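You operate a simulated robot arm through the tools that you are given. There is no shell and no other tool.

The job below is to be done with a simulated two-armed robot. You get a single attempt, and the scene is never put back.

TASK
Take the tall tube and leave it on top of the silver steel box on the chair side of the packing table. Stack the test carton labelled "No 24" from the top of the long table on top of the test carton that says "No 21". Put the strip holder marked "No 7" from the top of the side table on the shelf under the long table and the strip holder that says "No 6" on the shelf under the side table. Stack the green peg from the top of the side table on top of the orange peg. Put the tube on the top of the side table away on the waist high shelf of the steel shelving. Open the container bench drawer, take the filter disc on the top of the side table and put it away in the inside of the container bench drawer, then shut the drawer. The order is free. Set down upright: tall tube, tube.

The check looks at the end state, three seconds after you hand in, the way a careful person would. Anything else that was tipped, shoved, dropped, spilled or broken makes it a failure.

THE ROBOT
Two 7-joint arms with three-finger grippers on one trunk, on a base that moves. Base frame: it is fixed to the floor where the robot stands at the start and does not move with it; the origin is under the middle of the robot, x ahead of it, y to its left, z up; the surface under the hand at the start is at about z = 0.88. Readings come in m, rad, newtons and seconds.
The left shoulder is at the start at [0.046, 0.154, 0.996], the right one opposite. With the tool pointing down near the work surface each hand reaches from about 0.1 to 0.62 m from the robot's upright axis, wherever it stands, measured 20 degrees to its own side. Places, roughly: container bench drawer [-9.3, 3.8, 0.8]; filter disc (12x11x2 cm) [-1, -1.4, 0.8]; inside of the container bench drawer [-9.4, 3.8, 0.7]; peg [-0.5, -1.25, 0.75]; shelf under the long table [0.7, -0.2, 0.2]; shelf under the side table [-0.7, -1.4, 0.2]; steel box [0.25, 3, 1]; strip holder [-0.25, -1.25, 0.75]; tall tube (6x6x12 cm) [0.5, 0.2, 0.9]; tube (5x5x9 cm) [-0.9, -1.4, 0.9]; waist high shelf of the steel shelving [0.8, 1.3, 0.9]. Payload 2.69 kg a hand.
Tool frame (each hand has its own): the origin (TCP) lies between the finger pads and is the grasp point; the fingertips stand 0.029 m ahead of it; z points along the fingers, y is the line along which they close. The gripper opens to 0.12 m; its body begins 0.078 m behind the TCP.
Orientation is that of the tool frame in the base frame, as a unit quaternion [w, x, y, z]. With the fingers straight down and closing along the base's y, the tool's x points along the base's -x, its y along +y and its z along -z.

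THE INTERFACE
- The arms move only by the tool step_arm. It takes "left_motion", "right_motion" or both (then of equal length, played together; a hand with none holds still); each is a list of rows, each a list of 7 numbers: the shift along the base's x, y, z in units of 40 mm (1.0 is 40 mm), then the turn, a rotation vector about the base's x, y, z in units of 5 degrees (1.0 is 5 degrees), then the gripper command, from -1 (fully open) to 1 (shut), values between in proportion. In form: [[x, y, z, rx, ry, rz, fingers], ...]. A call has 1 to 20 rows; each row shifts and turns the commanded pose from where the row before left it. A call with a number of a shift or a turn outside -1 to 1 is refused whole. A row lasts 0.2 s, in which the tool goes at most 0.05 m and 0.15 rad; a call with a longer step from one row to the next is refused whole, and so is a gripper value outside its range. Where a pose cannot be reached the arm comes as near as it can. A force on the tool above 40 N (or 10 N above the force at the start of the call, whichever is more), or a blocked arm, ends the call early, and 0.2 s more pass. The fingers move at their own pace (about 0.1362 m/s each) and stop on an object; they squeeze with about 30 N. The grip force told is the motor's: it shows also when the fingers shut on nothing. Time passes only in rows, and 0.2 s behind the last, so rows that do not move let the fingers close. The reply holds the time, the measured pose of the TCP, the force on the tool along the base axes, the opening and the grip force, in the units named above and with some noise, with the torque about the TCP (base axes, N m) and any sound that the robot's microphone picked up.
- Cameras (640 x 400 px; columns grow to the right, rows downward): "scene" is now at [0.147, -0.0011, 1.1977]; the picture's right is [-0.06, -1.00, 0.00], its down [-0.18, 0.01, -0.98] and it looks along [0.98, -0.05, -0.18] (base axes); focal length 214 px, centre (320, 200). "left" rides on the left gripper at [0.063, 0, -0.104] in its tool frame; the picture's right is [0.00, 1.00, 0.00], its down [-0.83, 0.00, -0.56] and it looks along [-0.56, 0.00, 0.83] (tool axes); focal length 275 px, centre (320, 200). "right" rides on the right gripper at [0.063, 0, -0.104] in its tool frame; the picture's right is [0.01, 1.00, 0.00], its down [-0.83, 0.00, -0.56] and it looks along [-0.56, 0.00, 0.83] (tool axes); focal length 275 px, centre (320, 200). There is no depth. A picture from a camera that has moved, and an enlarged one, comes with that camera's place and axes in the base frame and with its lens. The place of the scene camera against the robot may be out by one fixed shift of up to 0.025 m in any direction.
- snapshot(camera): a new picture of that camera. No time passes.
- slide_trunk(by): moves the trunk up (or, below 0, down) by that many m; the arms and the scene camera ride with it, the base frame stays. It gives what a move gives, with no picture.
- drive_base(legs): drives the robot by 1 to 6 legs, each [ahead, left, turn to the left] in m, m and rad, along the robot's own axes; the way and the turn of a leg run together, so that a leg with both is an arc; at most 1.5 m and 3.142 rad a leg. The arms and the cameras ride along, it lands a little off, and it stops where it bumps. It gives what a move gives.
- head_to(pan, tilt): turns the head with the scene camera to pan (to the left, within 1.396 rad either way) and tilt (down, from -0.506 to 1.204), counted from straight ahead of the robot (the tilt from the chest, where the trunk bows). It gives what a move gives.
- close_up(camera, box): a new picture of the part [left, top, right, bottom] of that camera's present view, enlarged. No time passes.
- finish_job(): hands the job in; it is judged then, once.

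Nothing tells you exact positions but the pictures and the camera data. Unless the task says otherwise, let go and move clear before handing in.

The tools are called after "Call:" by a JSON object that holds its "fn" and its "kwargs". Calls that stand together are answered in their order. step_arm: Moves the arms, as the interface text tells. Its arguments: {"type":"object","properties":{"left_motion":{"type":"array"},"right_motion":{"type":"array"}},"required":[]} The other tools are called the same way: slide_trunk (by) moves the trunk up or down; drive_base (legs) drives the base; head_to (pan, tilt) turns the head that bears the scene camera; snapshot (camera) takes a picture; close_up (camera, box) takes an enlarged picture of a part of a camera's view; finish_job () hands the job in.

At the start:

```text
time: 0.0
left_tool_pos: [0.2781, 0.048, 1.1495]
left_orientation: [0.0, 0.0, 1.0, -0.001]
left_wrist_force: [-0.1, -0.3, -0.3]
left_ft_torque: [0.01, -0.01, 0.0]
left_gripper_width: 0.1199
left_grasp_force: 0.1
right_tool_pos: [0.3891, -0.2094, 1.0809]
right_orientation: [0.001, 0.001, 1.0, -0.001]
right_wrist_force: [-0.1, 0.3, -0.1]
right_ft_torque: [-0.05, 0.02, -0.01]
right_gripper_width: 0.1201
right_grasp_force: 0.1
trunk travel left (down, up): [-0.365, 0.073]
robot x, y, heading: [0.0014, 0.0012, 0.002]
head pan, tilt (commanded): [-0.056, 0.185]
```

scene: 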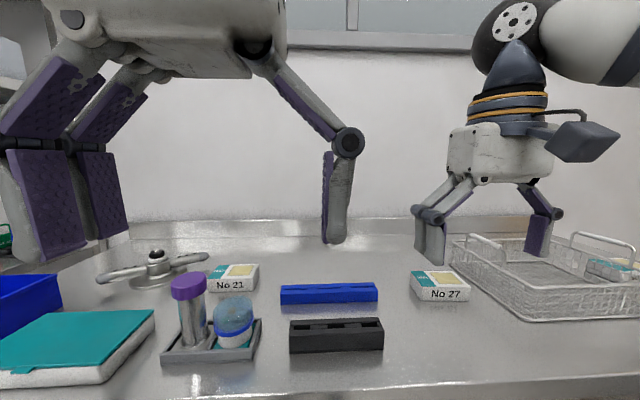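
right: 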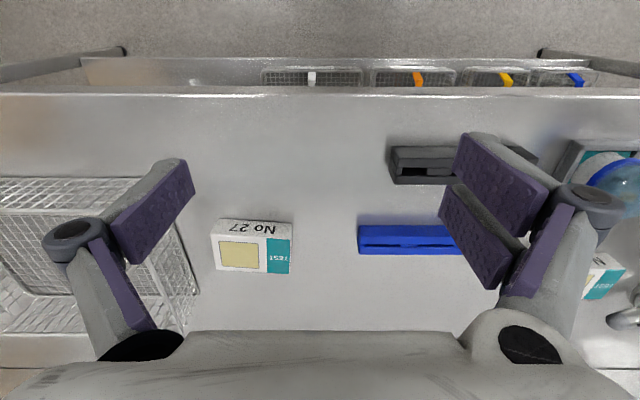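
left: 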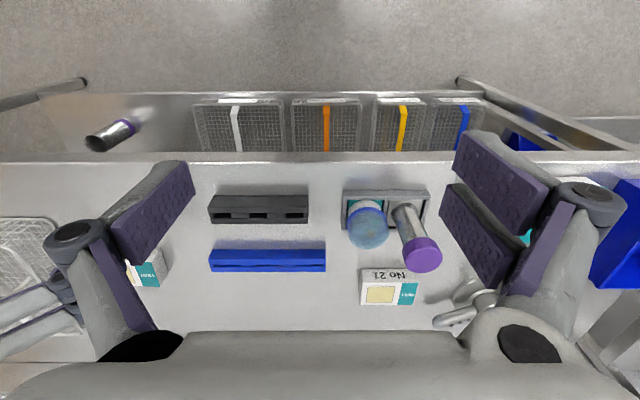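

The long table is in front of me with a tall purple-capped tube in a tray, cartons "No 21" and "No 27", and a wire basket on the right with another carton. I'll look around with the head first to find the other tables.

Call:
{"fn": "head_to", "kwargs": {"pan": 0.6, "tilt": 0.3}}

Call:
{"fn": "snapshot", "kwargs": {"camera": "scene"}}

Call:
{"fn": "head_to", "kwargs": {"pan": -0.7, "tilt": 0.4}}

Call:
{"fn": "snapshot", "kwargs": {"camera": "scene"}}

Call:
{"fn": "head_to", "kwargs": {"pan": -1.39, "tilt": 0.3}}

Call:
{"fn": "snapshot", "kwargs": {"camera": "scene"}}

Call:
{"fn": "head_to", "kwargs": {"pan": 1.39, "tilt": 0.2}}

Call:
{"fn": "snapshot", "kwargs": {"camera": "scene"}}

```text
time: 1.0
left_tool_pos: [0.2772, 0.0481, 1.1486]
left_orientation: [0.0, 0.0, 1.0, -0.001]
left_wrist_force: [-0.4, -0.1, -0.1]
left_ft_torque: [0.0, 0.05, 0.01]
left_gripper_width: 0.12
left_grasp_force: 0.1
right_tool_pos: [0.3896, -0.2104, 1.0809]
right_orientation: [0.001, 0.001, 1.0, 0.0]
right_wrist_force: [-0.6, 0.5, -0.6]
right_ft_torque: [0.01, -0.01, 0.0]
right_gripper_width: 0.12
right_grasp_force: 0.1
trunk travel left (down, up): [-0.365, 0.073]
robot x, y, heading: [-0.0021, -0.0045, -0.001]
head pan, tilt (commanded): [0.6, 0.3]
```

```text
taken
camera scene: at [0.1312, 0.0567, 1.1869], right [0.56, -0.83, 0.0], down [-0.24, -0.17, -0.96], along [0.79, 0.54, -0.3], focal length 214 px, centre (320, 200)
```

scene: 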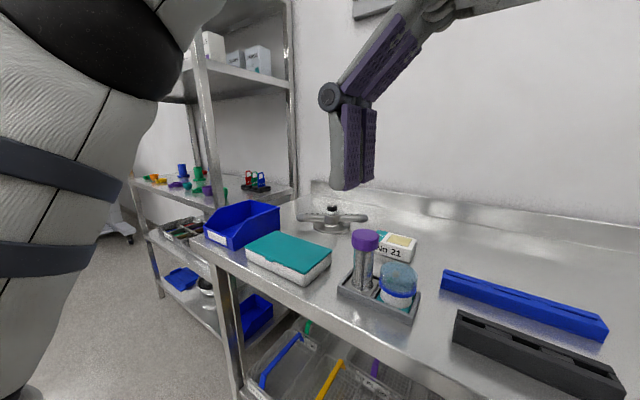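

```text
time: 2.5
left_tool_pos: [0.2786, 0.0475, 1.1471]
left_orientation: [0.001, -0.004, 1.0, 0.0]
left_wrist_force: [72.6, -30.2, -0.9]
left_ft_torque: [3.55, 8.41, 1.81]
left_gripper_width: 0.1198
left_grasp_force: 0.0
right_tool_pos: [0.3897, -0.2103, 1.081]
right_orientation: [0.001, 0.001, 1.0, 0.0]
right_wrist_force: [0.6, 0.0, 0.0]
right_ft_torque: [-0.04, 0.05, 0.01]
right_gripper_width: 0.12
right_grasp_force: 0.0
trunk travel left (down, up): [-0.365, 0.073]
robot x, y, heading: [0.0016, 0.0015, -0.002]
head pan, tilt (commanded): [-0.7, 0.4]
```

```text
taken
camera scene: at [0.1468, -0.0077, 1.1884], right [-0.13, -0.99, 0.0], down [-0.28, 0.04, -0.96], along [0.95, -0.12, -0.28], focal length 214 px, centre (320, 200)
```

scene: 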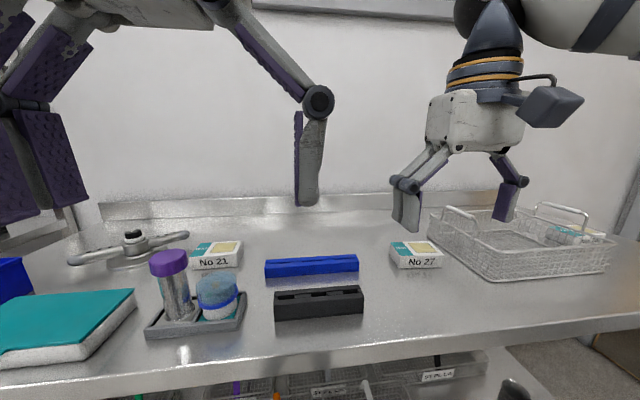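

```text
time: 3.6
left_tool_pos: [0.2762, 0.0476, 1.1493]
left_orientation: [0.001, 0.002, 1.0, -0.001]
left_wrist_force: [-0.1, -1.0, -0.4]
left_ft_torque: [-0.02, 0.02, 0.0]
left_gripper_width: 0.1199
left_grasp_force: 0.2
right_tool_pos: [0.3892, -0.2095, 1.0809]
right_orientation: [0.001, 0.001, 1.0, 0.0]
right_wrist_force: [0.4, 0.0, 0.0]
right_ft_torque: [0.0, 0.03, -0.01]
right_gripper_width: 0.1199
right_grasp_force: 0.0
trunk travel left (down, up): [-0.365, 0.073]
robot x, y, heading: [0.0045, -0.0016, -0.001]
head pan, tilt (commanded): [-1.389, 0.3]
```

```text
taken
camera scene: at [0.072, -0.0876, 1.1871], right [-0.98, -0.19, 0.0], down [-0.06, 0.29, -0.96], along [0.18, -0.94, -0.3], focal length 214 px, centre (320, 200)
```

scene: 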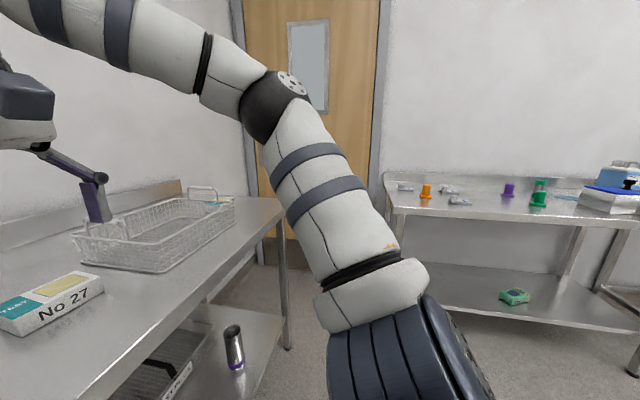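

```text
time: 6.0
left_tool_pos: [0.2777, 0.0511, 1.1497]
left_orientation: [0.0, 0.003, 1.0, 0.0]
left_wrist_force: [11.0, 69.4, 21.0]
left_ft_torque: [-8.5, 3.08, -5.95]
left_gripper_width: 0.1202
left_grasp_force: 0.0
right_tool_pos: [0.3895, -0.2092, 1.0808]
right_orientation: [0.001, 0.001, 1.0, 0.0]
right_wrist_force: [-0.6, 0.2, -0.3]
right_ft_torque: [-0.02, -0.02, 0.02]
right_gripper_width: 0.12
right_grasp_force: 0.1
trunk travel left (down, up): [-0.365, 0.073]
robot x, y, heading: [0.0012, 0.0015, 0.003]
head pan, tilt (commanded): [1.389, 0.201]
```

```text
taken
camera scene: at [0.1432, -0.024, 1.1912], right [-0.3, -0.95, 0.0], down [-0.24, 0.08, -0.97], along [0.92, -0.29, -0.25], focal length 214 px, centre (320, 200)
```

scene: 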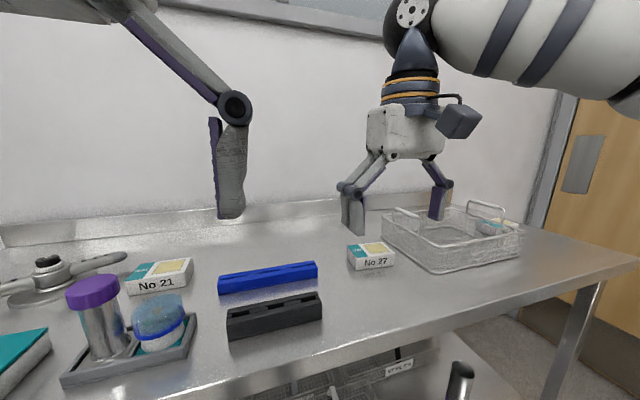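

The head is bumping into the left hand, so I'll move the left hand out to the left before I keep looking around.

Call:
{"fn": "step_arm", "kwargs": {"left_motion": [[0.6, 0.9, 0, 0, 0, 0, -1], [0.6, 0.9, 0, 0, 0, 0, -1], [0.6, 0.9, 0, 0, 0, 0, -1], [0.6, 0.9, 0, 0, 0, 0, -1], [0, 0, 0, 0, 0, 0, -1]]}}

Call:
{"fn": "snapshot", "kwargs": {"camera": "scene"}}

```text
time: 7.2
left_tool_pos: [0.3774, 0.185, 1.1221]
left_orientation: [0.001, 0.0, 1.0, 0.0]
left_wrist_force: [0.2, 0.3, -0.4]
left_ft_torque: [0.01, 0.02, 0.0]
left_gripper_width: 0.1199
left_grasp_force: 0.1
left hand out of reach, approached as far as the arm can: row 1, 2, 3, 4
right_tool_pos: [0.3897, -0.2093, 1.0815]
right_orientation: [0.001, 0.0, 1.0, 0.0]
right_wrist_force: [-0.6, -1.3, 1.0]
right_ft_torque: [0.01, -0.03, 0.0]
right_gripper_width: 0.1198
right_grasp_force: 0.2
trunk travel left (down, up): [-0.365, 0.073]
robot x, y, heading: [0.0007, -0.0011, 0.005]
head pan, tilt (commanded): [1.389, 0.201]
```

```text
taken
camera scene: at [0.0708, 0.0955, 1.1962], right [0.98, -0.18, 0.0], down [-0.04, -0.2, -0.98], along [0.18, 0.96, -0.2], focal length 214 px, centre (320, 200)
```

scene: 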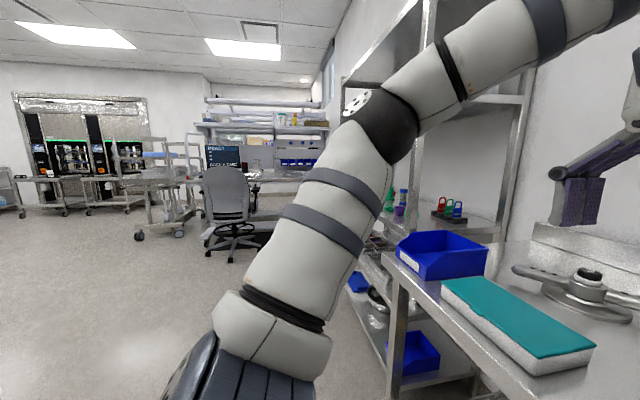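

Call:
{"fn": "head_to", "kwargs": {"pan": 0.1, "tilt": 0.45}}

Call:
{"fn": "snapshot", "kwargs": {"camera": "scene"}}

Call:
{"fn": "snapshot", "kwargs": {"camera": "left"}}

Call:
{"fn": "snapshot", "kwargs": {"camera": "right"}}

```text
time: 8.7
left_tool_pos: [0.3771, 0.185, 1.1219]
left_orientation: [0.001, 0.001, 1.0, -0.001]
left_wrist_force: [0.8, -0.8, -1.0]
left_ft_torque: [0.01, 0.01, 0.02]
left_gripper_width: 0.1197
left_grasp_force: 0.0
right_tool_pos: [0.3911, -0.2099, 1.08]
right_orientation: [0.0, 0.001, 1.0, 0.0]
right_wrist_force: [0.0, 0.2, -0.1]
right_ft_torque: [0.02, -0.03, 0.0]
right_gripper_width: 0.1199
right_grasp_force: 0.1
trunk travel left (down, up): [-0.365, 0.073]
robot x, y, heading: [0.0021, -0.0012, -0.006]
head pan, tilt (commanded): [0.099, 0.45]
```

```text
taken
camera scene: at [0.1455, 0.0132, 1.173], right [0.1, -0.99, 0.0], down [-0.43, -0.04, -0.9], along [0.9, 0.09, -0.44], focal length 214 px, centre (320, 200)
```

scene: 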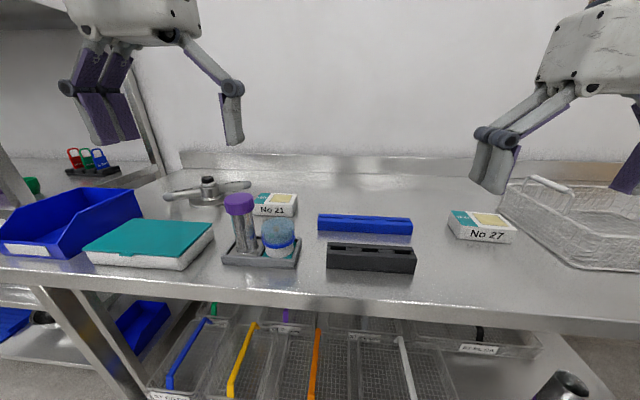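

```text
taken
camera left: at [0.3143, 0.1844, 1.2276], right [0.0, 1.0, 0.0], down [0.83, 0.0, 0.56], along [0.56, 0.0, -0.83], focal length 275 px, centre (320, 200)
```

left: 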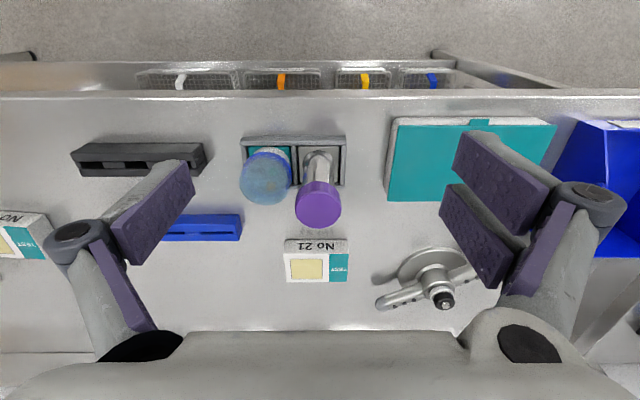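

```text
taken
camera right: at [0.3255, -0.2099, 1.1844], right [0.0, 1.0, 0.0], down [0.83, 0.0, 0.56], along [0.56, 0.0, -0.83], focal length 275 px, centre (320, 200)
```

right: 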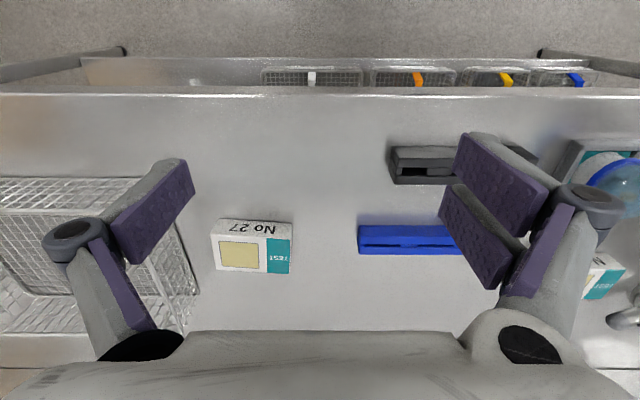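

Call:
{"fn": "head_to", "kwargs": {"pan": -0.45, "tilt": 0.45}}

Call:
{"fn": "close_up", "kwargs": {"camera": "scene", "box": [320, 100, 640, 300]}}

Call:
{"fn": "close_up", "kwargs": {"camera": "scene", "box": [0, 200, 320, 400]}}

Call:
{"fn": "close_up", "kwargs": {"camera": "scene", "box": [320, 200, 640, 400]}}

```text
time: 9.7
left_tool_pos: [0.3771, 0.184, 1.1222]
left_orientation: [0.0, 0.0, 1.0, -0.002]
left_wrist_force: [0.3, 0.0, 0.4]
left_ft_torque: [0.04, -0.01, -0.02]
left_gripper_width: 0.1202
left_grasp_force: 0.0
right_tool_pos: [0.389, -0.2094, 1.0807]
right_orientation: [0.0, 0.0, 1.0, 0.0]
right_wrist_force: [-0.1, -0.2, -1.0]
right_ft_torque: [-0.02, -0.02, 0.03]
right_gripper_width: 0.1199
right_grasp_force: 0.0
trunk travel left (down, up): [-0.365, 0.073]
robot x, y, heading: [0.0027, -0.0019, 0.002]
head pan, tilt (commanded): [-0.45, 0.45]
```

```text
2.00 times, centred on (480, 200) of scene
camera zoom: at [0.1369, -0.0359, 1.1729], right [-0.43, -0.9, 0.0], down [-0.39, 0.19, -0.9], along [0.81, -0.39, -0.44], focal length 429 px, centre (0, 200)
```

zoom: 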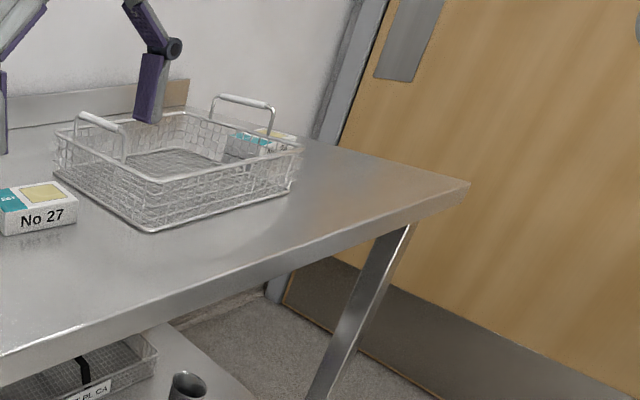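

```text
2.00 times, centred on (160, 300) of scene
camera zoom: at [0.1369, -0.0359, 1.1729], right [-0.43, -0.9, 0.0], down [-0.39, 0.19, -0.9], along [0.81, -0.39, -0.44], focal length 429 px, centre (640, 0)
```

zoom: 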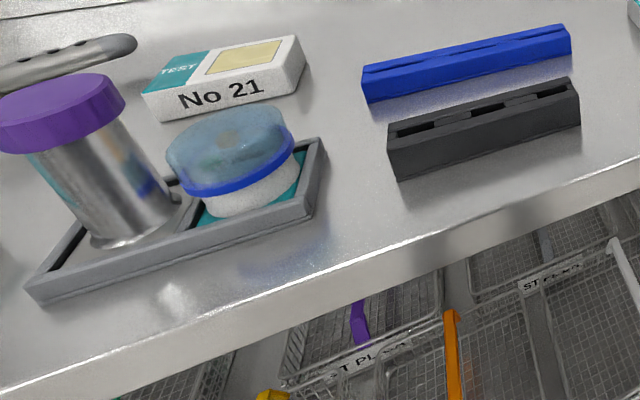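

```text
2.00 times, centred on (480, 300) of scene
camera zoom: at [0.1369, -0.0359, 1.1729], right [-0.43, -0.9, 0.0], down [-0.39, 0.19, -0.9], along [0.81, -0.39, -0.44], focal length 429 px, centre (0, 0)
```

zoom: 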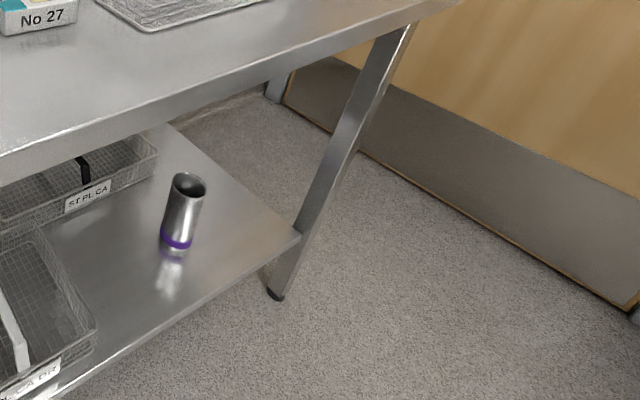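

Call:
{"fn": "close_up", "kwargs": {"camera": "scene", "box": [410, 140, 490, 190]}}

Call:
{"fn": "snapshot", "kwargs": {"camera": "scene"}}

```text
8.00 times, centred on (450, 165) of scene
camera zoom: at [0.1369, -0.0359, 1.1729], right [-0.43, -0.9, 0.0], down [-0.39, 0.19, -0.9], along [0.81, -0.39, -0.44], focal length 1716 px, centre (-720, 480)
```

zoom: 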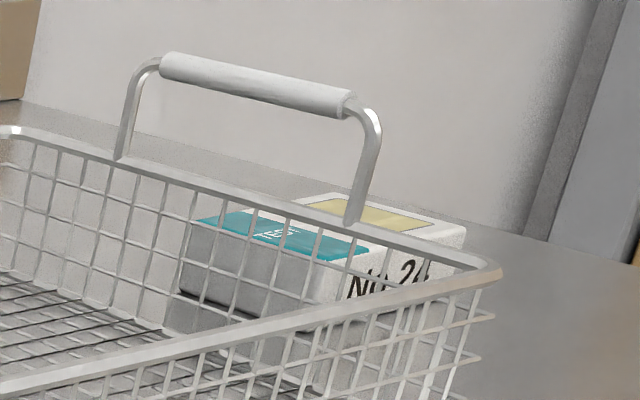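

```text
taken
camera scene: at [0.1369, -0.0359, 1.1729], right [-0.43, -0.9, 0.0], down [-0.39, 0.19, -0.9], along [0.81, -0.39, -0.44], focal length 214 px, centre (320, 200)
```

scene: 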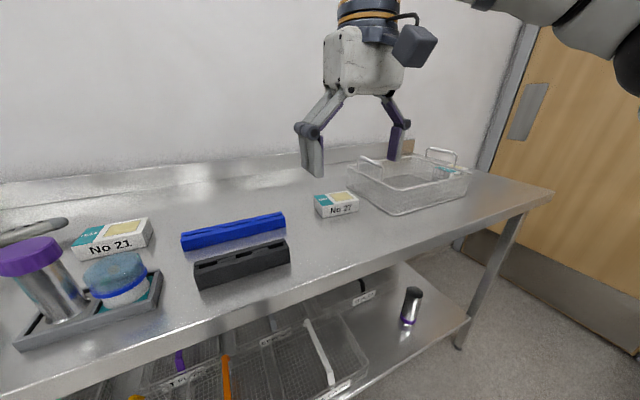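

Call:
{"fn": "head_to", "kwargs": {"pan": 0.0, "tilt": 1.2}}

Call:
{"fn": "snapshot", "kwargs": {"camera": "scene"}}

```text
time: 10.8
left_tool_pos: [0.3777, 0.1857, 1.123]
left_orientation: [0.001, 0.0, 1.0, -0.001]
left_wrist_force: [0.0, 0.2, -0.3]
left_ft_torque: [-0.05, -0.01, 0.02]
left_gripper_width: 0.1201
left_grasp_force: 0.0
right_tool_pos: [0.3901, -0.2099, 1.0812]
right_orientation: [-0.001, 0.001, 1.0, 0.0]
right_wrist_force: [-1.0, 0.7, 0.5]
right_ft_torque: [-0.01, -0.02, 0.03]
right_gripper_width: 0.1199
right_grasp_force: 0.0
trunk travel left (down, up): [-0.365, 0.073]
robot x, y, heading: [-0.0026, -0.0018, 0.0]
head pan, tilt (commanded): [0.0, 1.201]
```

```text
taken
camera scene: at [0.1101, 0.004, 1.1148], right [0.0, -1.0, 0.0], down [-0.93, 0.0, -0.36], along [0.36, 0.0, -0.93], focal length 214 px, centre (320, 200)
```

scene: 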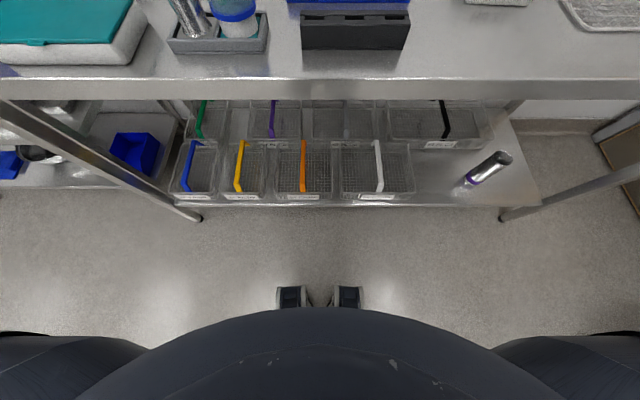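

Call:
{"fn": "step_arm", "kwargs": {"right_motion": [[0, 0, 1, 0, 0, 0, -1], [0, 0, 0.8, 0, 0, 0, -1], [0, 0, 0, 0, 0, 0, -1]]}}

Call:
{"fn": "drive_base", "kwargs": {"legs": [[0, -0.62, 0]]}}

Call:
{"fn": "head_to", "kwargs": {"pan": -0.3, "tilt": 0.5}}

Call:
{"fn": "snapshot", "kwargs": {"camera": "scene"}}

Call:
{"fn": "snapshot", "kwargs": {"camera": "right"}}

```text
time: 11.6
left_tool_pos: [0.3773, 0.1845, 1.1217]
left_orientation: [0.0, 0.0, 1.0, -0.001]
left_wrist_force: [-0.4, 0.3, 0.2]
left_ft_torque: [0.01, 0.0, -0.03]
left_gripper_width: 0.1199
left_grasp_force: 0.0
right_tool_pos: [0.3983, -0.2032, 1.1239]
right_orientation: [0.001, 0.0, 1.0, 0.001]
right_wrist_force: [0.0, -0.8, -0.2]
right_ft_torque: [0.0, 0.03, 0.02]
right_gripper_width: 0.12
right_grasp_force: 0.0
right hand out of reach, approached as far as the arm can: row 2
trunk travel left (down, up): [-0.365, 0.073]
robot x, y, heading: [-0.0012, 0.0011, -0.002]
head pan, tilt (commanded): [0.0, 1.201]
```

```text
time: 16.7
left_tool_pos: [0.3773, -0.4319, 1.1235]
left_orientation: [0.001, 0.002, 1.0, -0.001]
left_wrist_force: [1.1, 0.3, -0.5]
left_ft_torque: [0.02, -0.02, 0.01]
left_gripper_width: 0.1199
left_grasp_force: 0.1
right_tool_pos: [0.395, -0.8176, 1.1247]
right_orientation: [0.001, 0.003, 1.0, 0.001]
right_wrist_force: [-0.7, 0.9, 0.6]
right_ft_torque: [0.01, 0.02, 0.01]
right_gripper_width: 0.12
right_grasp_force: 0.0
trunk travel left (down, up): [-0.365, 0.073]
robot x, y, heading: [-0.0043, -0.6132, -0.006]
head pan, tilt (commanded): [0.0, 1.201]
```

```text
time: 17.8
left_tool_pos: [0.3761, -0.4314, 1.1226]
left_orientation: [0.001, 0.002, 1.0, -0.001]
left_wrist_force: [0.3, 0.5, -0.2]
left_ft_torque: [-0.02, -0.03, -0.01]
left_gripper_width: 0.1201
left_grasp_force: 0.1
right_tool_pos: [0.3966, -0.8168, 1.1237]
right_orientation: [0.001, 0.003, 1.0, -0.001]
right_wrist_force: [-0.2, 0.7, 0.4]
right_ft_torque: [-0.02, 0.02, -0.02]
right_gripper_width: 0.1202
right_grasp_force: 0.0
trunk travel left (down, up): [-0.365, 0.073]
robot x, y, heading: [-0.0058, -0.6144, -0.001]
head pan, tilt (commanded): [-0.3, 0.499]
```

```text
taken
camera scene: at [0.1394, -0.6382, 1.1684], right [-0.3, -0.95, 0.0], down [-0.46, 0.14, -0.88], along [0.84, -0.26, -0.48], focal length 214 px, centre (320, 200)
```

scene: 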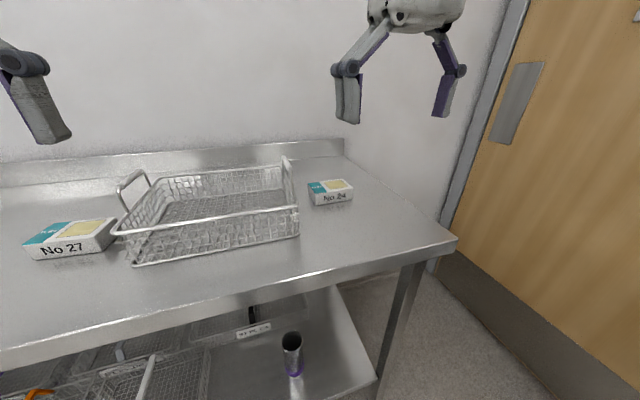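

```text
taken
camera right: at [0.332, -0.8173, 1.227], right [0.0, 1.0, 0.0], down [0.83, 0.0, 0.56], along [0.56, 0.0, -0.83], focal length 275 px, centre (320, 200)
```

right: 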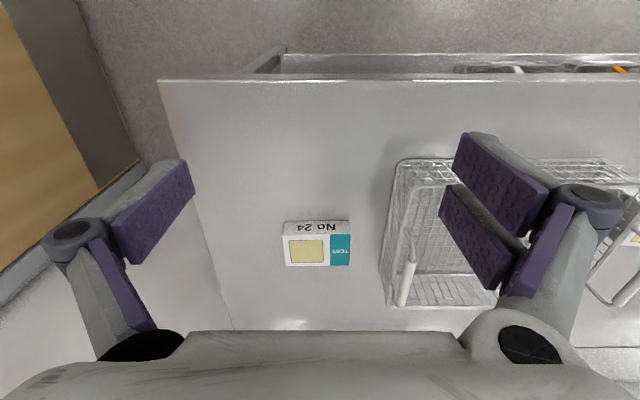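

Carton "No 24" stands right of the wire basket at about (0.64, -0.82), about 10 x 6.7 x 3.3 cm. I'll drive a little closer, turn the right hand so that it closes along x, and approach.

Call:
{"fn": "drive_base", "kwargs": {"legs": [[0.12, 0, 0]]}}

Call:
{"fn": "step_arm", "kwargs": {"right_motion": [[0, 0, -0.3, 0, 0, 1, -1], [0, 0, -0.3, 0, 0, 1, -1], [0, 0, 0, 0, 0, 1, -1], [0, 0, 0, 0, 0, 1, -1], [0, 0, 0, 0, 0, 1, -1], [0, 0, 0, 0, 0, 1, -1], [0, 0, 0, 0, 0, 1, -1], [0, 0, 0, 0, 0, 1, -1], [0, 0, 0, 0, 0, 1, -1], [0, 0, 0, 0, 0, 1, -1], [0, 0, 0, 0, 0, 1, -1], [0, 0, 0, 0, 0, 1, -1], [0, 0, 0, 0, 0, 1, -1], [0, 0, 0, 0, 0, 1, -1], [0, 0, 0, 0, 0, 1, -1], [0, 0, 0, 0, 0, 1, -1], [0, 0, 0, 0, 0, 1, -1], [0, 0, 0, 0, 0, 1, -1], [0, 0, 0, 0, 0, 0, -1]]}}

Call:
{"fn": "snapshot", "kwargs": {"camera": "scene"}}

Call:
{"fn": "snapshot", "kwargs": {"camera": "right"}}

```text
time: 19.1
left_tool_pos: [0.4969, -0.4321, 1.1242]
left_orientation: [0.0, 0.002, 1.0, -0.001]
left_wrist_force: [0.3, 0.3, 0.6]
left_ft_torque: [-0.01, 0.05, 0.0]
left_gripper_width: 0.1199
left_grasp_force: 0.1
right_tool_pos: [0.5171, -0.8164, 1.1251]
right_orientation: [0.0, 0.002, 1.0, 0.0]
right_wrist_force: [0.8, 0.3, -1.6]
right_ft_torque: [-0.01, 0.06, 0.02]
right_gripper_width: 0.1199
right_grasp_force: 0.0
trunk travel left (down, up): [-0.365, 0.073]
robot x, y, heading: [0.1182, -0.6145, -0.006]
head pan, tilt (commanded): [-0.3, 0.499]
```

```text
time: 23.1
left_tool_pos: [0.4962, -0.432, 1.1226]
left_orientation: [0.001, 0.002, 1.0, -0.001]
left_wrist_force: [-0.3, 0.2, -0.1]
left_ft_torque: [-0.01, 0.0, 0.01]
left_gripper_width: 0.1197
left_grasp_force: 0.1
right_tool_pos: [0.5168, -0.8176, 1.1001]
right_orientation: [0.0, -0.705, 0.709, 0.001]
right_wrist_force: [-0.2, 0.0, -0.3]
right_ft_torque: [-0.02, 0.03, 0.02]
right_gripper_width: 0.1198
right_grasp_force: 0.0
trunk travel left (down, up): [-0.365, 0.073]
robot x, y, heading: [0.1157, -0.6156, -0.005]
head pan, tilt (commanded): [-0.3, 0.499]
```

```text
taken
camera scene: at [0.2595, -0.6387, 1.1685], right [-0.3, -0.95, 0.0], down [-0.46, 0.14, -0.88], along [0.84, -0.26, -0.48], focal length 214 px, centre (320, 200)
```

scene: 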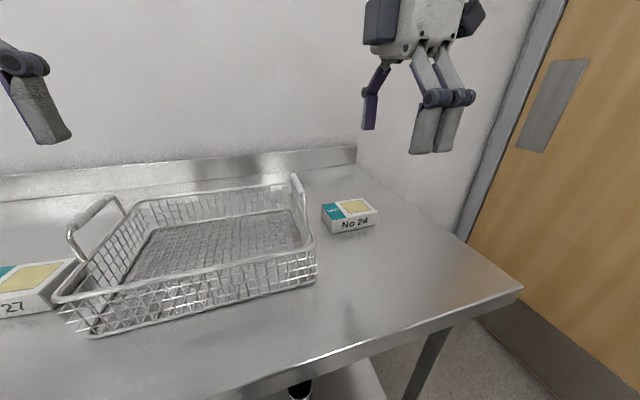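

```text
taken
camera right: at [0.5155, -0.8805, 1.2028], right [-1.0, 0.0, 0.0], down [0.0, 0.83, 0.56], along [0.0, 0.56, -0.83], focal length 275 px, centre (320, 200)
```

right: 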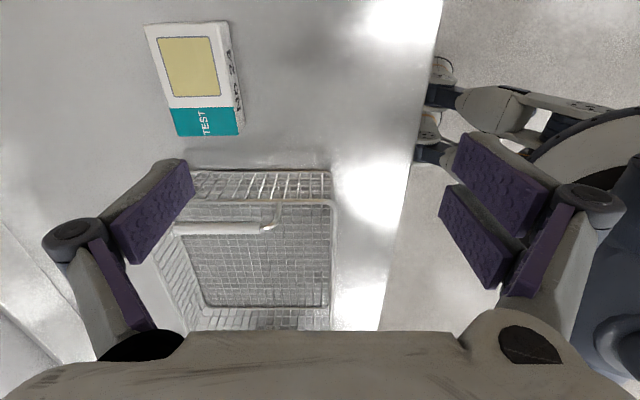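

Call:
{"fn": "step_arm", "kwargs": {"right_motion": [[0.76, -0.03, 0, 0, 0, 0, -1], [0.76, -0.03, 0, 0, 0, 0, -1], [0.76, -0.03, 0, 0, 0, 0, -1], [0.76, -0.03, 0, 0, 0, 0, -1], [0, 0, -0.8, 0, 0, 0, -1], [0, 0, -0.8, 0, 0, 0, -1], [0, 0, -0.8, 0, 0, 0, -1], [0, 0, -0.6, 0, 0, 0, -1], [0, 0, 0, 0, 0, 0, -1]]}}

Call:
{"fn": "snapshot", "kwargs": {"camera": "right"}}

Call:
{"fn": "snapshot", "kwargs": {"camera": "scene"}}

```text
time: 25.1
left_tool_pos: [0.4979, -0.432, 1.1225]
left_orientation: [0.001, 0.001, 1.0, -0.001]
left_wrist_force: [0.7, 0.2, -0.3]
left_ft_torque: [0.04, 0.02, 0.02]
left_gripper_width: 0.1202
left_grasp_force: 0.0
right_tool_pos: [0.6174, -0.822, 0.9797]
right_orientation: [0.0, -0.705, 0.709, 0.0]
right_wrist_force: [0.3, -0.1, 0.8]
right_ft_torque: [-0.04, -0.02, 0.0]
right_gripper_width: 0.12
right_grasp_force: 0.0
right hand out of reach, approached as far as the arm can: row 4
trunk travel left (down, up): [-0.365, 0.073]
robot x, y, heading: [0.1172, -0.6187, -0.006]
head pan, tilt (commanded): [-0.3, 0.499]
```

```text
taken
camera right: at [0.617, -0.8857, 1.0831], right [-1.0, 0.0, 0.0], down [0.0, 0.83, 0.56], along [0.0, 0.56, -0.83], focal length 275 px, centre (320, 200)
```

right: 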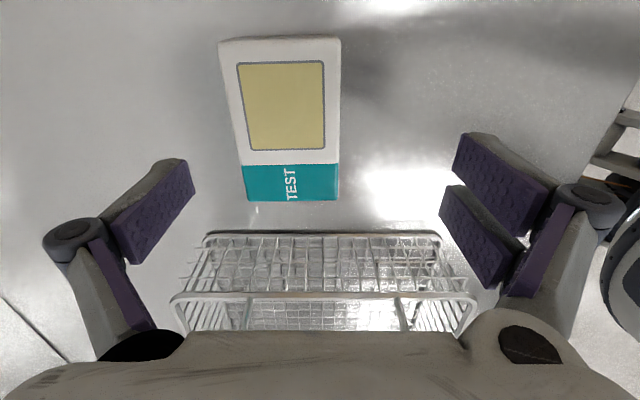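

```text
taken
camera scene: at [0.2594, -0.6387, 1.1685], right [-0.3, -0.95, 0.0], down [-0.46, 0.14, -0.88], along [0.84, -0.26, -0.48], focal length 214 px, centre (320, 200)
```

scene: 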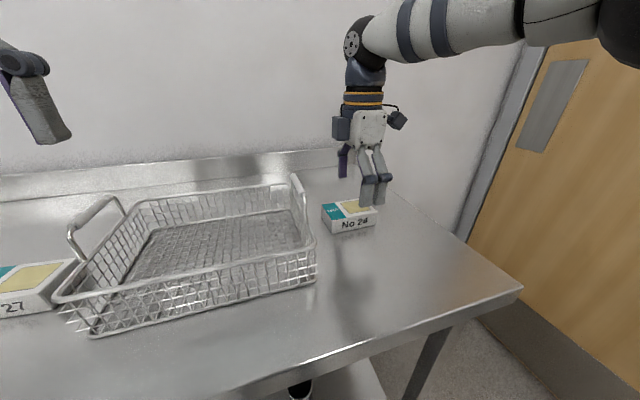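

Call:
{"fn": "step_arm", "kwargs": {"right_motion": [[0.5, 0, 0, 0, 0, 0, -1], [0, 0, -0.6, 0, 0, 0, -1], [0, 0, -0.5, 0, 0, 0, -1], [0, 0, -0.45, 0, 0, 0, -1], [0, 0, 0, 0, 0, 0, -1]]}}

Call:
{"fn": "snapshot", "kwargs": {"camera": "right"}}

```text
time: 26.2
left_tool_pos: [0.4959, -0.4322, 1.1226]
left_orientation: [0.0, 0.001, 1.0, -0.001]
left_wrist_force: [-0.4, -0.8, -0.5]
left_ft_torque: [0.02, 0.0, 0.0]
left_gripper_width: 0.1198
left_grasp_force: 0.1
right_tool_pos: [0.6379, -0.8195, 0.9185]
right_orientation: [0.0, -0.706, 0.709, 0.001]
right_wrist_force: [0.1, -0.1, -0.5]
right_ft_torque: [-0.01, 0.01, -0.03]
right_gripper_width: 0.12
right_grasp_force: 0.1
trunk travel left (down, up): [-0.365, 0.073]
robot x, y, heading: [0.1198, -0.6144, -0.005]
head pan, tilt (commanded): [-0.3, 0.499]
```

```text
taken
camera right: at [0.6363, -0.8832, 1.0219], right [-1.0, 0.0, 0.0], down [0.0, 0.83, 0.56], along [0.0, 0.56, -0.83], focal length 275 px, centre (320, 200)
```

right: 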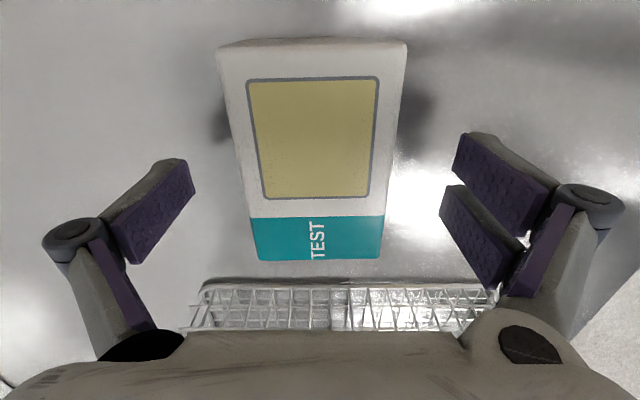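

Call:
{"fn": "step_arm", "kwargs": {"right_motion": [[0, 0, 0, 0, 0, 0, 1], [0, 0, 0, 0, 0, 0, 1], [0, 0, 0, 0, 0, 0, 1], [0, 0, 0, 0, 0, 0, 1]]}}

Call:
{"fn": "snapshot", "kwargs": {"camera": "right"}}

```text
time: 27.2
left_tool_pos: [0.4968, -0.4313, 1.123]
left_orientation: [0.0, 0.002, 1.0, -0.001]
left_wrist_force: [0.5, 0.1, 0.0]
left_ft_torque: [0.03, 0.02, 0.0]
left_gripper_width: 0.1201
left_grasp_force: 0.1
right_tool_pos: [0.638, -0.8204, 0.9186]
right_orientation: [0.0, -0.705, 0.709, 0.0]
right_wrist_force: [3.7, -0.9, 5.8]
right_ft_torque: [0.01, 0.12, 0.02]
right_gripper_width: 0.0675
right_grasp_force: 29.5
trunk travel left (down, up): [-0.365, 0.073]
robot x, y, heading: [0.1169, -0.6137, -0.004]
head pan, tilt (commanded): [-0.3, 0.499]
```

```text
taken
camera right: at [0.6364, -0.8832, 1.0225], right [-1.0, 0.0, 0.0], down [0.0, 0.83, 0.56], along [0.0, 0.56, -0.83], focal length 275 px, centre (320, 200)
```

right: 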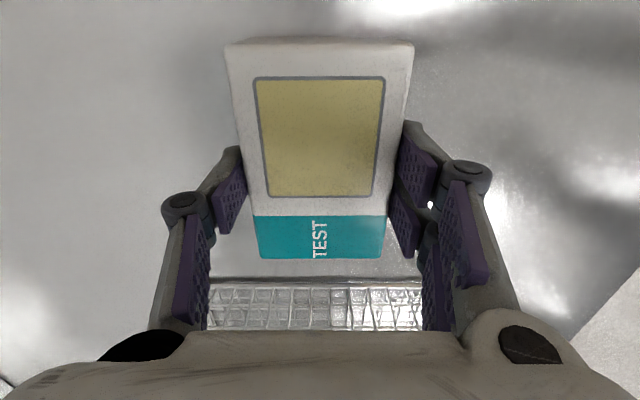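

Call:
{"fn": "step_arm", "kwargs": {"right_motion": [[0, 0, 0.6, 0, 0, 0, 1], [0, 0, 0.8, 0, 0, 0, 1], [0, 0, 1, 0, 0, 0, 1], [0, 0, 1, 0, 0, 0, 1], [-0.4, 0, 1, 0, 0, 0, 1], [-0.8, 0, 0.4, 0, 0, 0, 1], [-0.8, 0, 0, 0, 0, 0, 1], [-0.8, 0, 0, 0, 0, 0, 1], [0, 0, 0, 0, 0, 0, 1]]}}

Call:
{"fn": "snapshot", "kwargs": {"camera": "right"}}

Call:
{"fn": "snapshot", "kwargs": {"camera": "scene"}}

```text
time: 29.2
left_tool_pos: [0.4969, -0.4323, 1.1224]
left_orientation: [0.0, 0.001, 1.0, -0.001]
left_wrist_force: [0.8, -0.8, 0.2]
left_ft_torque: [0.02, 0.0, -0.03]
left_gripper_width: 0.1199
left_grasp_force: 0.2
right_tool_pos: [0.5238, -0.8213, 1.108]
right_orientation: [0.001, -0.706, 0.709, 0.0]
right_wrist_force: [0.8, 0.0, -2.1]
right_ft_torque: [-0.01, 0.01, -0.01]
right_gripper_width: 0.0676
right_grasp_force: 29.8
trunk travel left (down, up): [-0.365, 0.073]
robot x, y, heading: [0.1188, -0.6151, -0.006]
head pan, tilt (commanded): [-0.3, 0.499]
```

```text
taken
camera right: at [0.5225, -0.885, 1.212], right [-1.0, 0.0, 0.0], down [0.0, 0.83, 0.56], along [0.0, 0.56, -0.83], focal length 275 px, centre (320, 200)
```

right: 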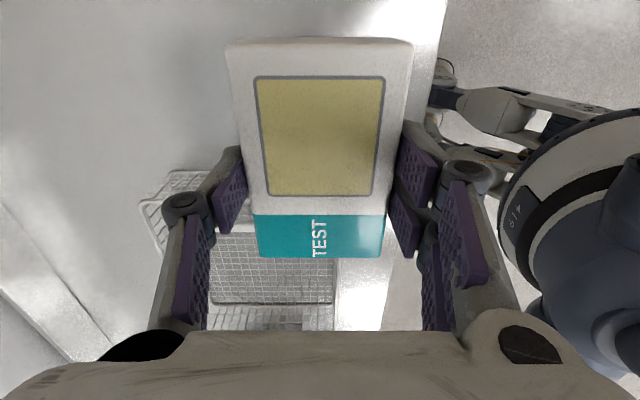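

```text
taken
camera scene: at [0.2599, -0.6386, 1.1684], right [-0.3, -0.95, 0.0], down [-0.46, 0.14, -0.88], along [0.84, -0.26, -0.48], focal length 214 px, centre (320, 200)
```

scene: 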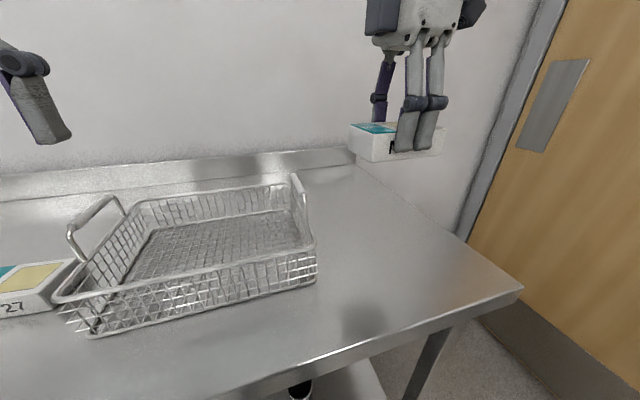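

Call:
{"fn": "drive_base", "kwargs": {"legs": [[0, 0.5, 0]]}}

Call:
{"fn": "head_to", "kwargs": {"pan": 0.7, "tilt": 0.5}}

Call:
{"fn": "snapshot", "kwargs": {"camera": "scene"}}

Call:
{"fn": "snapshot", "kwargs": {"camera": "left"}}

```text
time: 33.6
left_tool_pos: [0.502, 0.0645, 1.1233]
left_orientation: [0.002, 0.007, 1.0, -0.001]
left_wrist_force: [-0.6, -0.6, 1.4]
left_ft_torque: [-0.05, 0.01, -0.02]
left_gripper_width: 0.1198
left_grasp_force: 0.0
right_tool_pos: [0.5258, -0.3258, 1.1096]
right_orientation: [0.001, -0.702, 0.712, 0.0]
right_wrist_force: [0.6, -0.4, -2.2]
right_ft_torque: [0.02, 0.0, -0.01]
right_gripper_width: 0.0675
right_grasp_force: 29.9
trunk travel left (down, up): [-0.365, 0.073]
robot x, y, heading: [0.1235, -0.1183, -0.014]
head pan, tilt (commanded): [-0.3, 0.499]
```

```text
time: 34.9
left_tool_pos: [0.5014, 0.0645, 1.123]
left_orientation: [0.0, 0.007, 1.0, -0.001]
left_wrist_force: [-0.4, 0.0, 0.5]
left_ft_torque: [0.02, -0.03, 0.0]
left_gripper_width: 0.12
left_grasp_force: 0.1
right_tool_pos: [0.5272, -0.3272, 1.1084]
right_orientation: [0.0, -0.702, 0.712, 0.001]
right_wrist_force: [-0.3, -0.3, -3.0]
right_ft_torque: [0.02, 0.0, -0.05]
right_gripper_width: 0.0678
right_grasp_force: 30.1
trunk travel left (down, up): [-0.365, 0.073]
robot x, y, heading: [0.1231, -0.1145, -0.01]
head pan, tilt (commanded): [0.7, 0.499]
```

```text
taken
camera scene: at [0.2475, -0.0555, 1.1685], right [0.63, -0.77, 0.0], down [-0.37, -0.3, -0.88], along [0.68, 0.56, -0.48], focal length 214 px, centre (320, 200)
```

scene: 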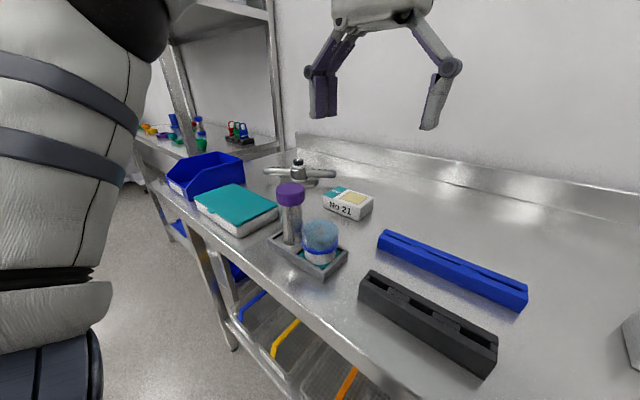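

```text
taken
camera left: at [0.4397, 0.0642, 1.2276], right [0.02, 1.0, 0.0], down [0.83, -0.01, 0.56], along [0.56, -0.01, -0.83], focal length 275 px, centre (320, 200)
```

left: 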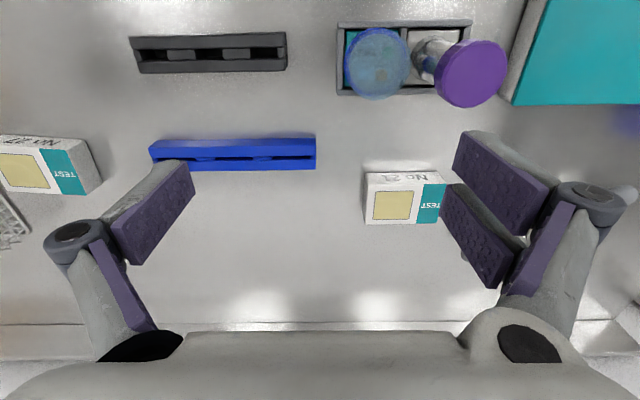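

Call:
{"fn": "drive_base", "kwargs": {"legs": [[0, 0.35, 0.01]]}}

Call:
{"fn": "head_to", "kwargs": {"pan": 0.0, "tilt": 0.6}}

Call:
{"fn": "snapshot", "kwargs": {"camera": "scene"}}

Call:
{"fn": "snapshot", "kwargs": {"camera": "right"}}

Call:
{"fn": "snapshot", "kwargs": {"camera": "left"}}

```text
time: 38.2
left_tool_pos: [0.4993, 0.4277, 1.1245]
left_orientation: [0.001, -0.003, 1.0, -0.001]
left_wrist_force: [-0.4, 0.2, 0.5]
left_ft_torque: [-0.02, 0.03, -0.01]
left_gripper_width: 0.12
left_grasp_force: 0.0
right_tool_pos: [0.532, 0.0372, 1.1086]
right_orientation: [-0.001, 0.709, -0.705, -0.001]
right_wrist_force: [0.7, 0.9, -1.8]
right_ft_torque: [-0.01, -0.02, -0.02]
right_gripper_width: 0.0674
right_grasp_force: 30.5
trunk travel left (down, up): [-0.365, 0.073]
robot x, y, heading: [0.1235, 0.2369, 0.008]
head pan, tilt (commanded): [0.7, 0.499]
```

```text
time: 39.2
left_tool_pos: [0.4992, 0.4271, 1.1225]
left_orientation: [0.002, -0.004, 1.0, 0.0]
left_wrist_force: [0.8, 0.1, -0.2]
left_ft_torque: [0.0, 0.01, 0.04]
left_gripper_width: 0.12
left_grasp_force: 0.1
right_tool_pos: [0.5314, 0.0382, 1.1093]
right_orientation: [0.0, 0.709, -0.705, -0.001]
right_wrist_force: [0.7, 0.1, -2.4]
right_ft_torque: [0.0, 0.01, -0.01]
right_gripper_width: 0.0676
right_grasp_force: 30.5
trunk travel left (down, up): [-0.365, 0.073]
robot x, y, heading: [0.1282, 0.2377, 0.011]
head pan, tilt (commanded): [0.0, 0.6]
```

```text
taken
camera scene: at [0.2666, 0.2449, 1.1594], right [0.01, -1.0, 0.0], down [-0.56, 0.0, -0.83], along [0.83, 0.01, -0.56], focal length 214 px, centre (320, 200)
```

scene: 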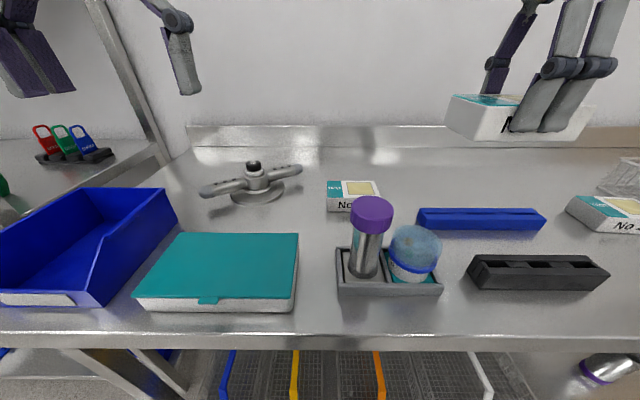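

```text
taken
camera right: at [0.5309, -0.0258, 1.2118], right [-1.0, -0.01, 0.0], down [-0.01, 0.83, 0.56], along [-0.01, 0.56, -0.83], focal length 275 px, centre (320, 200)
```

right: 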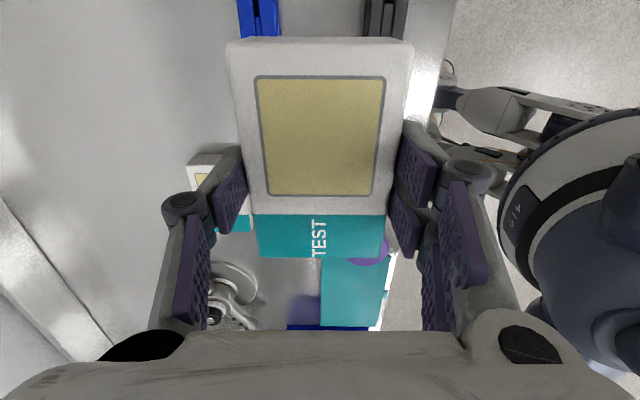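

```text
taken
camera left: at [0.4373, 0.4262, 1.2276], right [0.0, 1.0, 0.0], down [0.83, 0.0, 0.56], along [0.56, 0.0, -0.83], focal length 275 px, centre (320, 200)
```

left: 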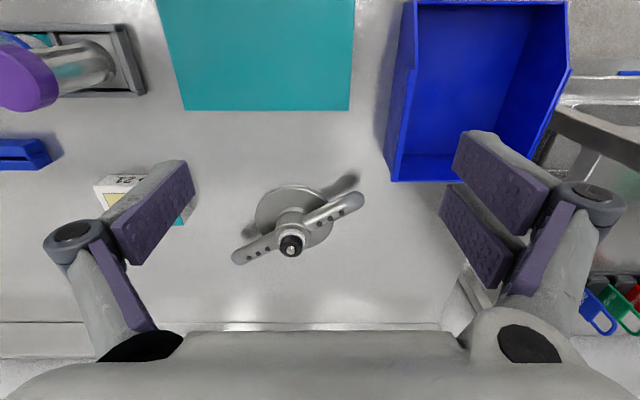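

Call:
{"fn": "step_arm", "kwargs": {"left_motion": [[0, -1, 0, 0, 0, 0, -1], [0, -1, 0, 0, 0, 0, -1], [0, -1, 0, 0, 0, 0, -1], [0, 0, 0, 0, 0, 0, -1]]}}

Call:
{"fn": "snapshot", "kwargs": {"camera": "left"}}

Call:
{"fn": "close_up", "kwargs": {"camera": "left", "box": [180, 120, 340, 220]}}

Call:
{"fn": "close_up", "kwargs": {"camera": "left", "box": [100, 0, 340, 150]}}

```text
time: 40.2
left_tool_pos: [0.4992, 0.3069, 1.1242]
left_orientation: [0.001, -0.004, 1.0, -0.001]
left_wrist_force: [0.2, 0.3, 0.1]
left_ft_torque: [-0.03, -0.01, -0.03]
left_gripper_width: 0.1203
left_grasp_force: 0.1
right_tool_pos: [0.5314, 0.0378, 1.1077]
right_orientation: [-0.001, 0.709, -0.706, 0.0]
right_wrist_force: [0.0, -0.1, -2.2]
right_ft_torque: [0.0, 0.01, 0.0]
right_gripper_width: 0.0677
right_grasp_force: 29.7
trunk travel left (down, up): [-0.365, 0.073]
robot x, y, heading: [0.1231, 0.2377, 0.005]
head pan, tilt (commanded): [0.0, 0.6]
```

```text
taken
camera left: at [0.4368, 0.3062, 1.2278], right [0.0, 1.0, 0.0], down [0.83, 0.0, 0.56], along [0.56, 0.0, -0.83], focal length 275 px, centre (320, 200)
```

left: 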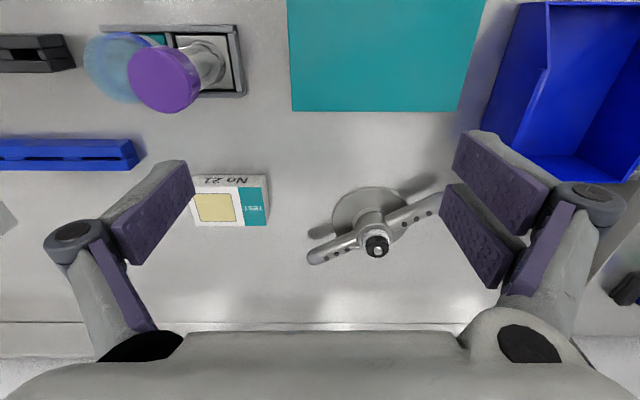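

```text
4.00 times, centred on (260, 170) of left
camera zoom: at [0.4368, 0.3062, 1.2278], right [0.0, 1.0, 0.0], down [0.83, 0.0, 0.56], along [0.56, 0.0, -0.83], focal length 1101 px, centre (560, 320)
```

zoom: 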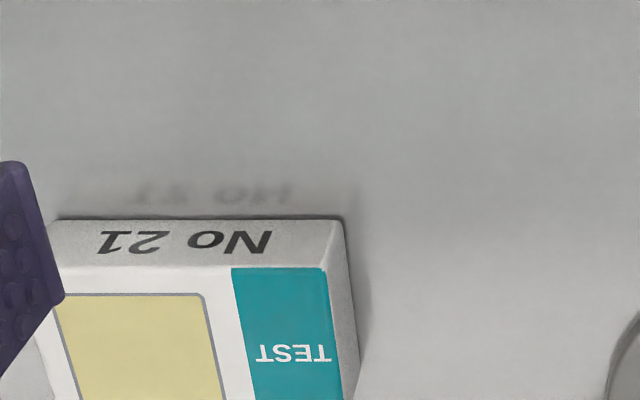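

```text
2.67 times, centred on (220, 75) of left
camera zoom: at [0.4368, 0.3062, 1.2278], right [0.0, 1.0, 0.0], down [0.83, 0.0, 0.56], along [0.56, 0.0, -0.83], focal length 734 px, centre (587, 533)
```

zoom: 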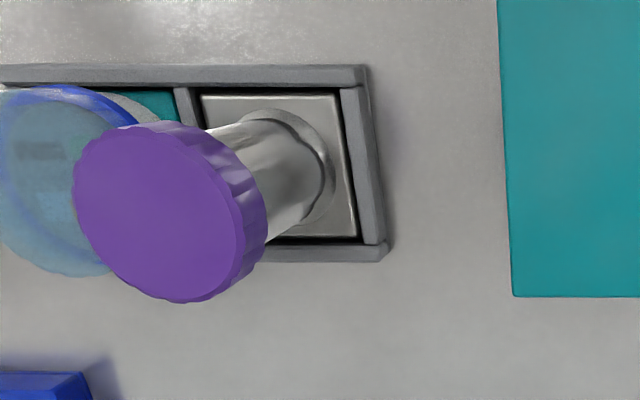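

Call:
{"fn": "step_arm", "kwargs": {"left_motion": [[0, 1, 0, 0, 0, 0, -1], [0, 1, 0, 0, 0, 0, -1], [0, 1, 0, 0, 0, 0, -1], [0, 1, 0, 0, 0, 0, -1], [-0.5, 0.5, 0, 0, 0, 0, -1], [0, 0, 0, 0, 0, 0, -1], [0, 0, 0, 0, 0, 0, -1], [0, 0, 0, 0, 0, 0, -1], [0, 0, 0, 0, 0, 0, -1]], "right_motion": [[0, 0, 0, 0, 0, 0, 1], [0, 0, 0, 0, 0, 0, 1], [0.8, 0, 0, 0, 0, 0, 1], [0.8, 0.5, 0, 0, 0, 0, 1], [0.8, 0.6, -0.3, 0, 0, 0, 1], [0.8, 0.8, -0.4, 0, 0, 0, 1], [0, 0.8, -0.5, 0, 0, 0, 1], [0, 0.8, 0, 0, 0, 0, 1], [0, 0, 0, 0, 0, 0, 1]]}}

Call:
{"fn": "snapshot", "kwargs": {"camera": "scene"}}

Call:
{"fn": "snapshot", "kwargs": {"camera": "right"}}

```text
time: 42.2
left_tool_pos: [0.4887, 0.4761, 1.0988]
left_orientation: [0.001, -0.004, 1.0, -0.001]
left_wrist_force: [0.0, -0.2, -1.5]
left_ft_torque: [-0.02, 0.02, -0.01]
left_gripper_width: 0.1201
left_grasp_force: 0.0
left hand out of reach, approached as far as the arm can: row 4, 5
right_tool_pos: [0.6282, 0.1478, 1.0738]
right_orientation: [0.0, 0.709, -0.705, -0.001]
right_wrist_force: [-0.1, -0.3, -2.4]
right_ft_torque: [0.02, -0.02, 0.0]
right_gripper_width: 0.0679
right_grasp_force: 29.7
right hand out of reach, approached as far as the arm can: row 6
trunk travel left (down, up): [-0.365, 0.073]
robot x, y, heading: [0.1225, 0.2397, 0.01]
head pan, tilt (commanded): [0.0, 0.6]
```

```text
taken
camera scene: at [0.2666, 0.2445, 1.1594], right [0.01, -1.0, 0.0], down [-0.56, 0.0, -0.83], along [0.83, 0.01, -0.56], focal length 214 px, centre (320, 200)
```

scene: 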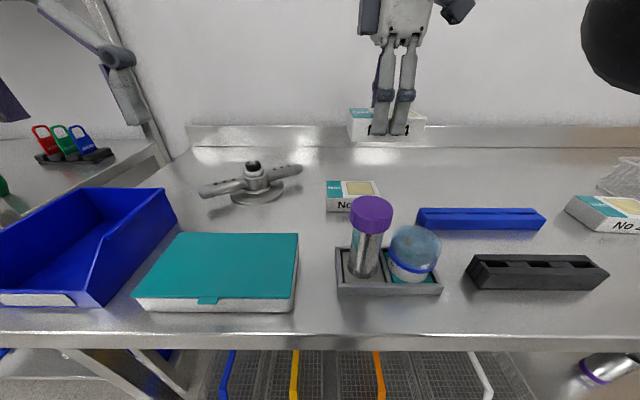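

```text
taken
camera right: at [0.6276, 0.084, 1.1775], right [-1.0, -0.01, 0.0], down [-0.01, 0.83, 0.56], along [-0.01, 0.56, -0.83], focal length 275 px, centre (320, 200)
```

right: 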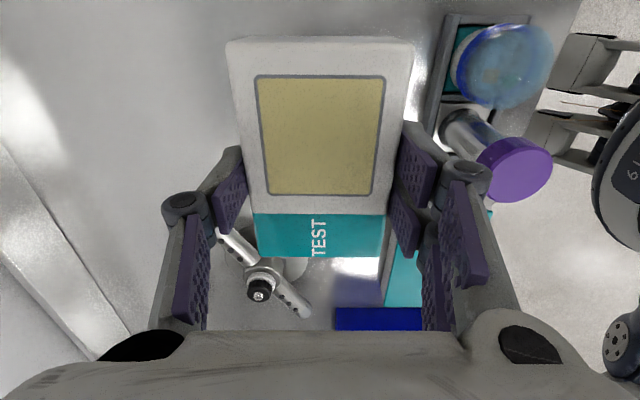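

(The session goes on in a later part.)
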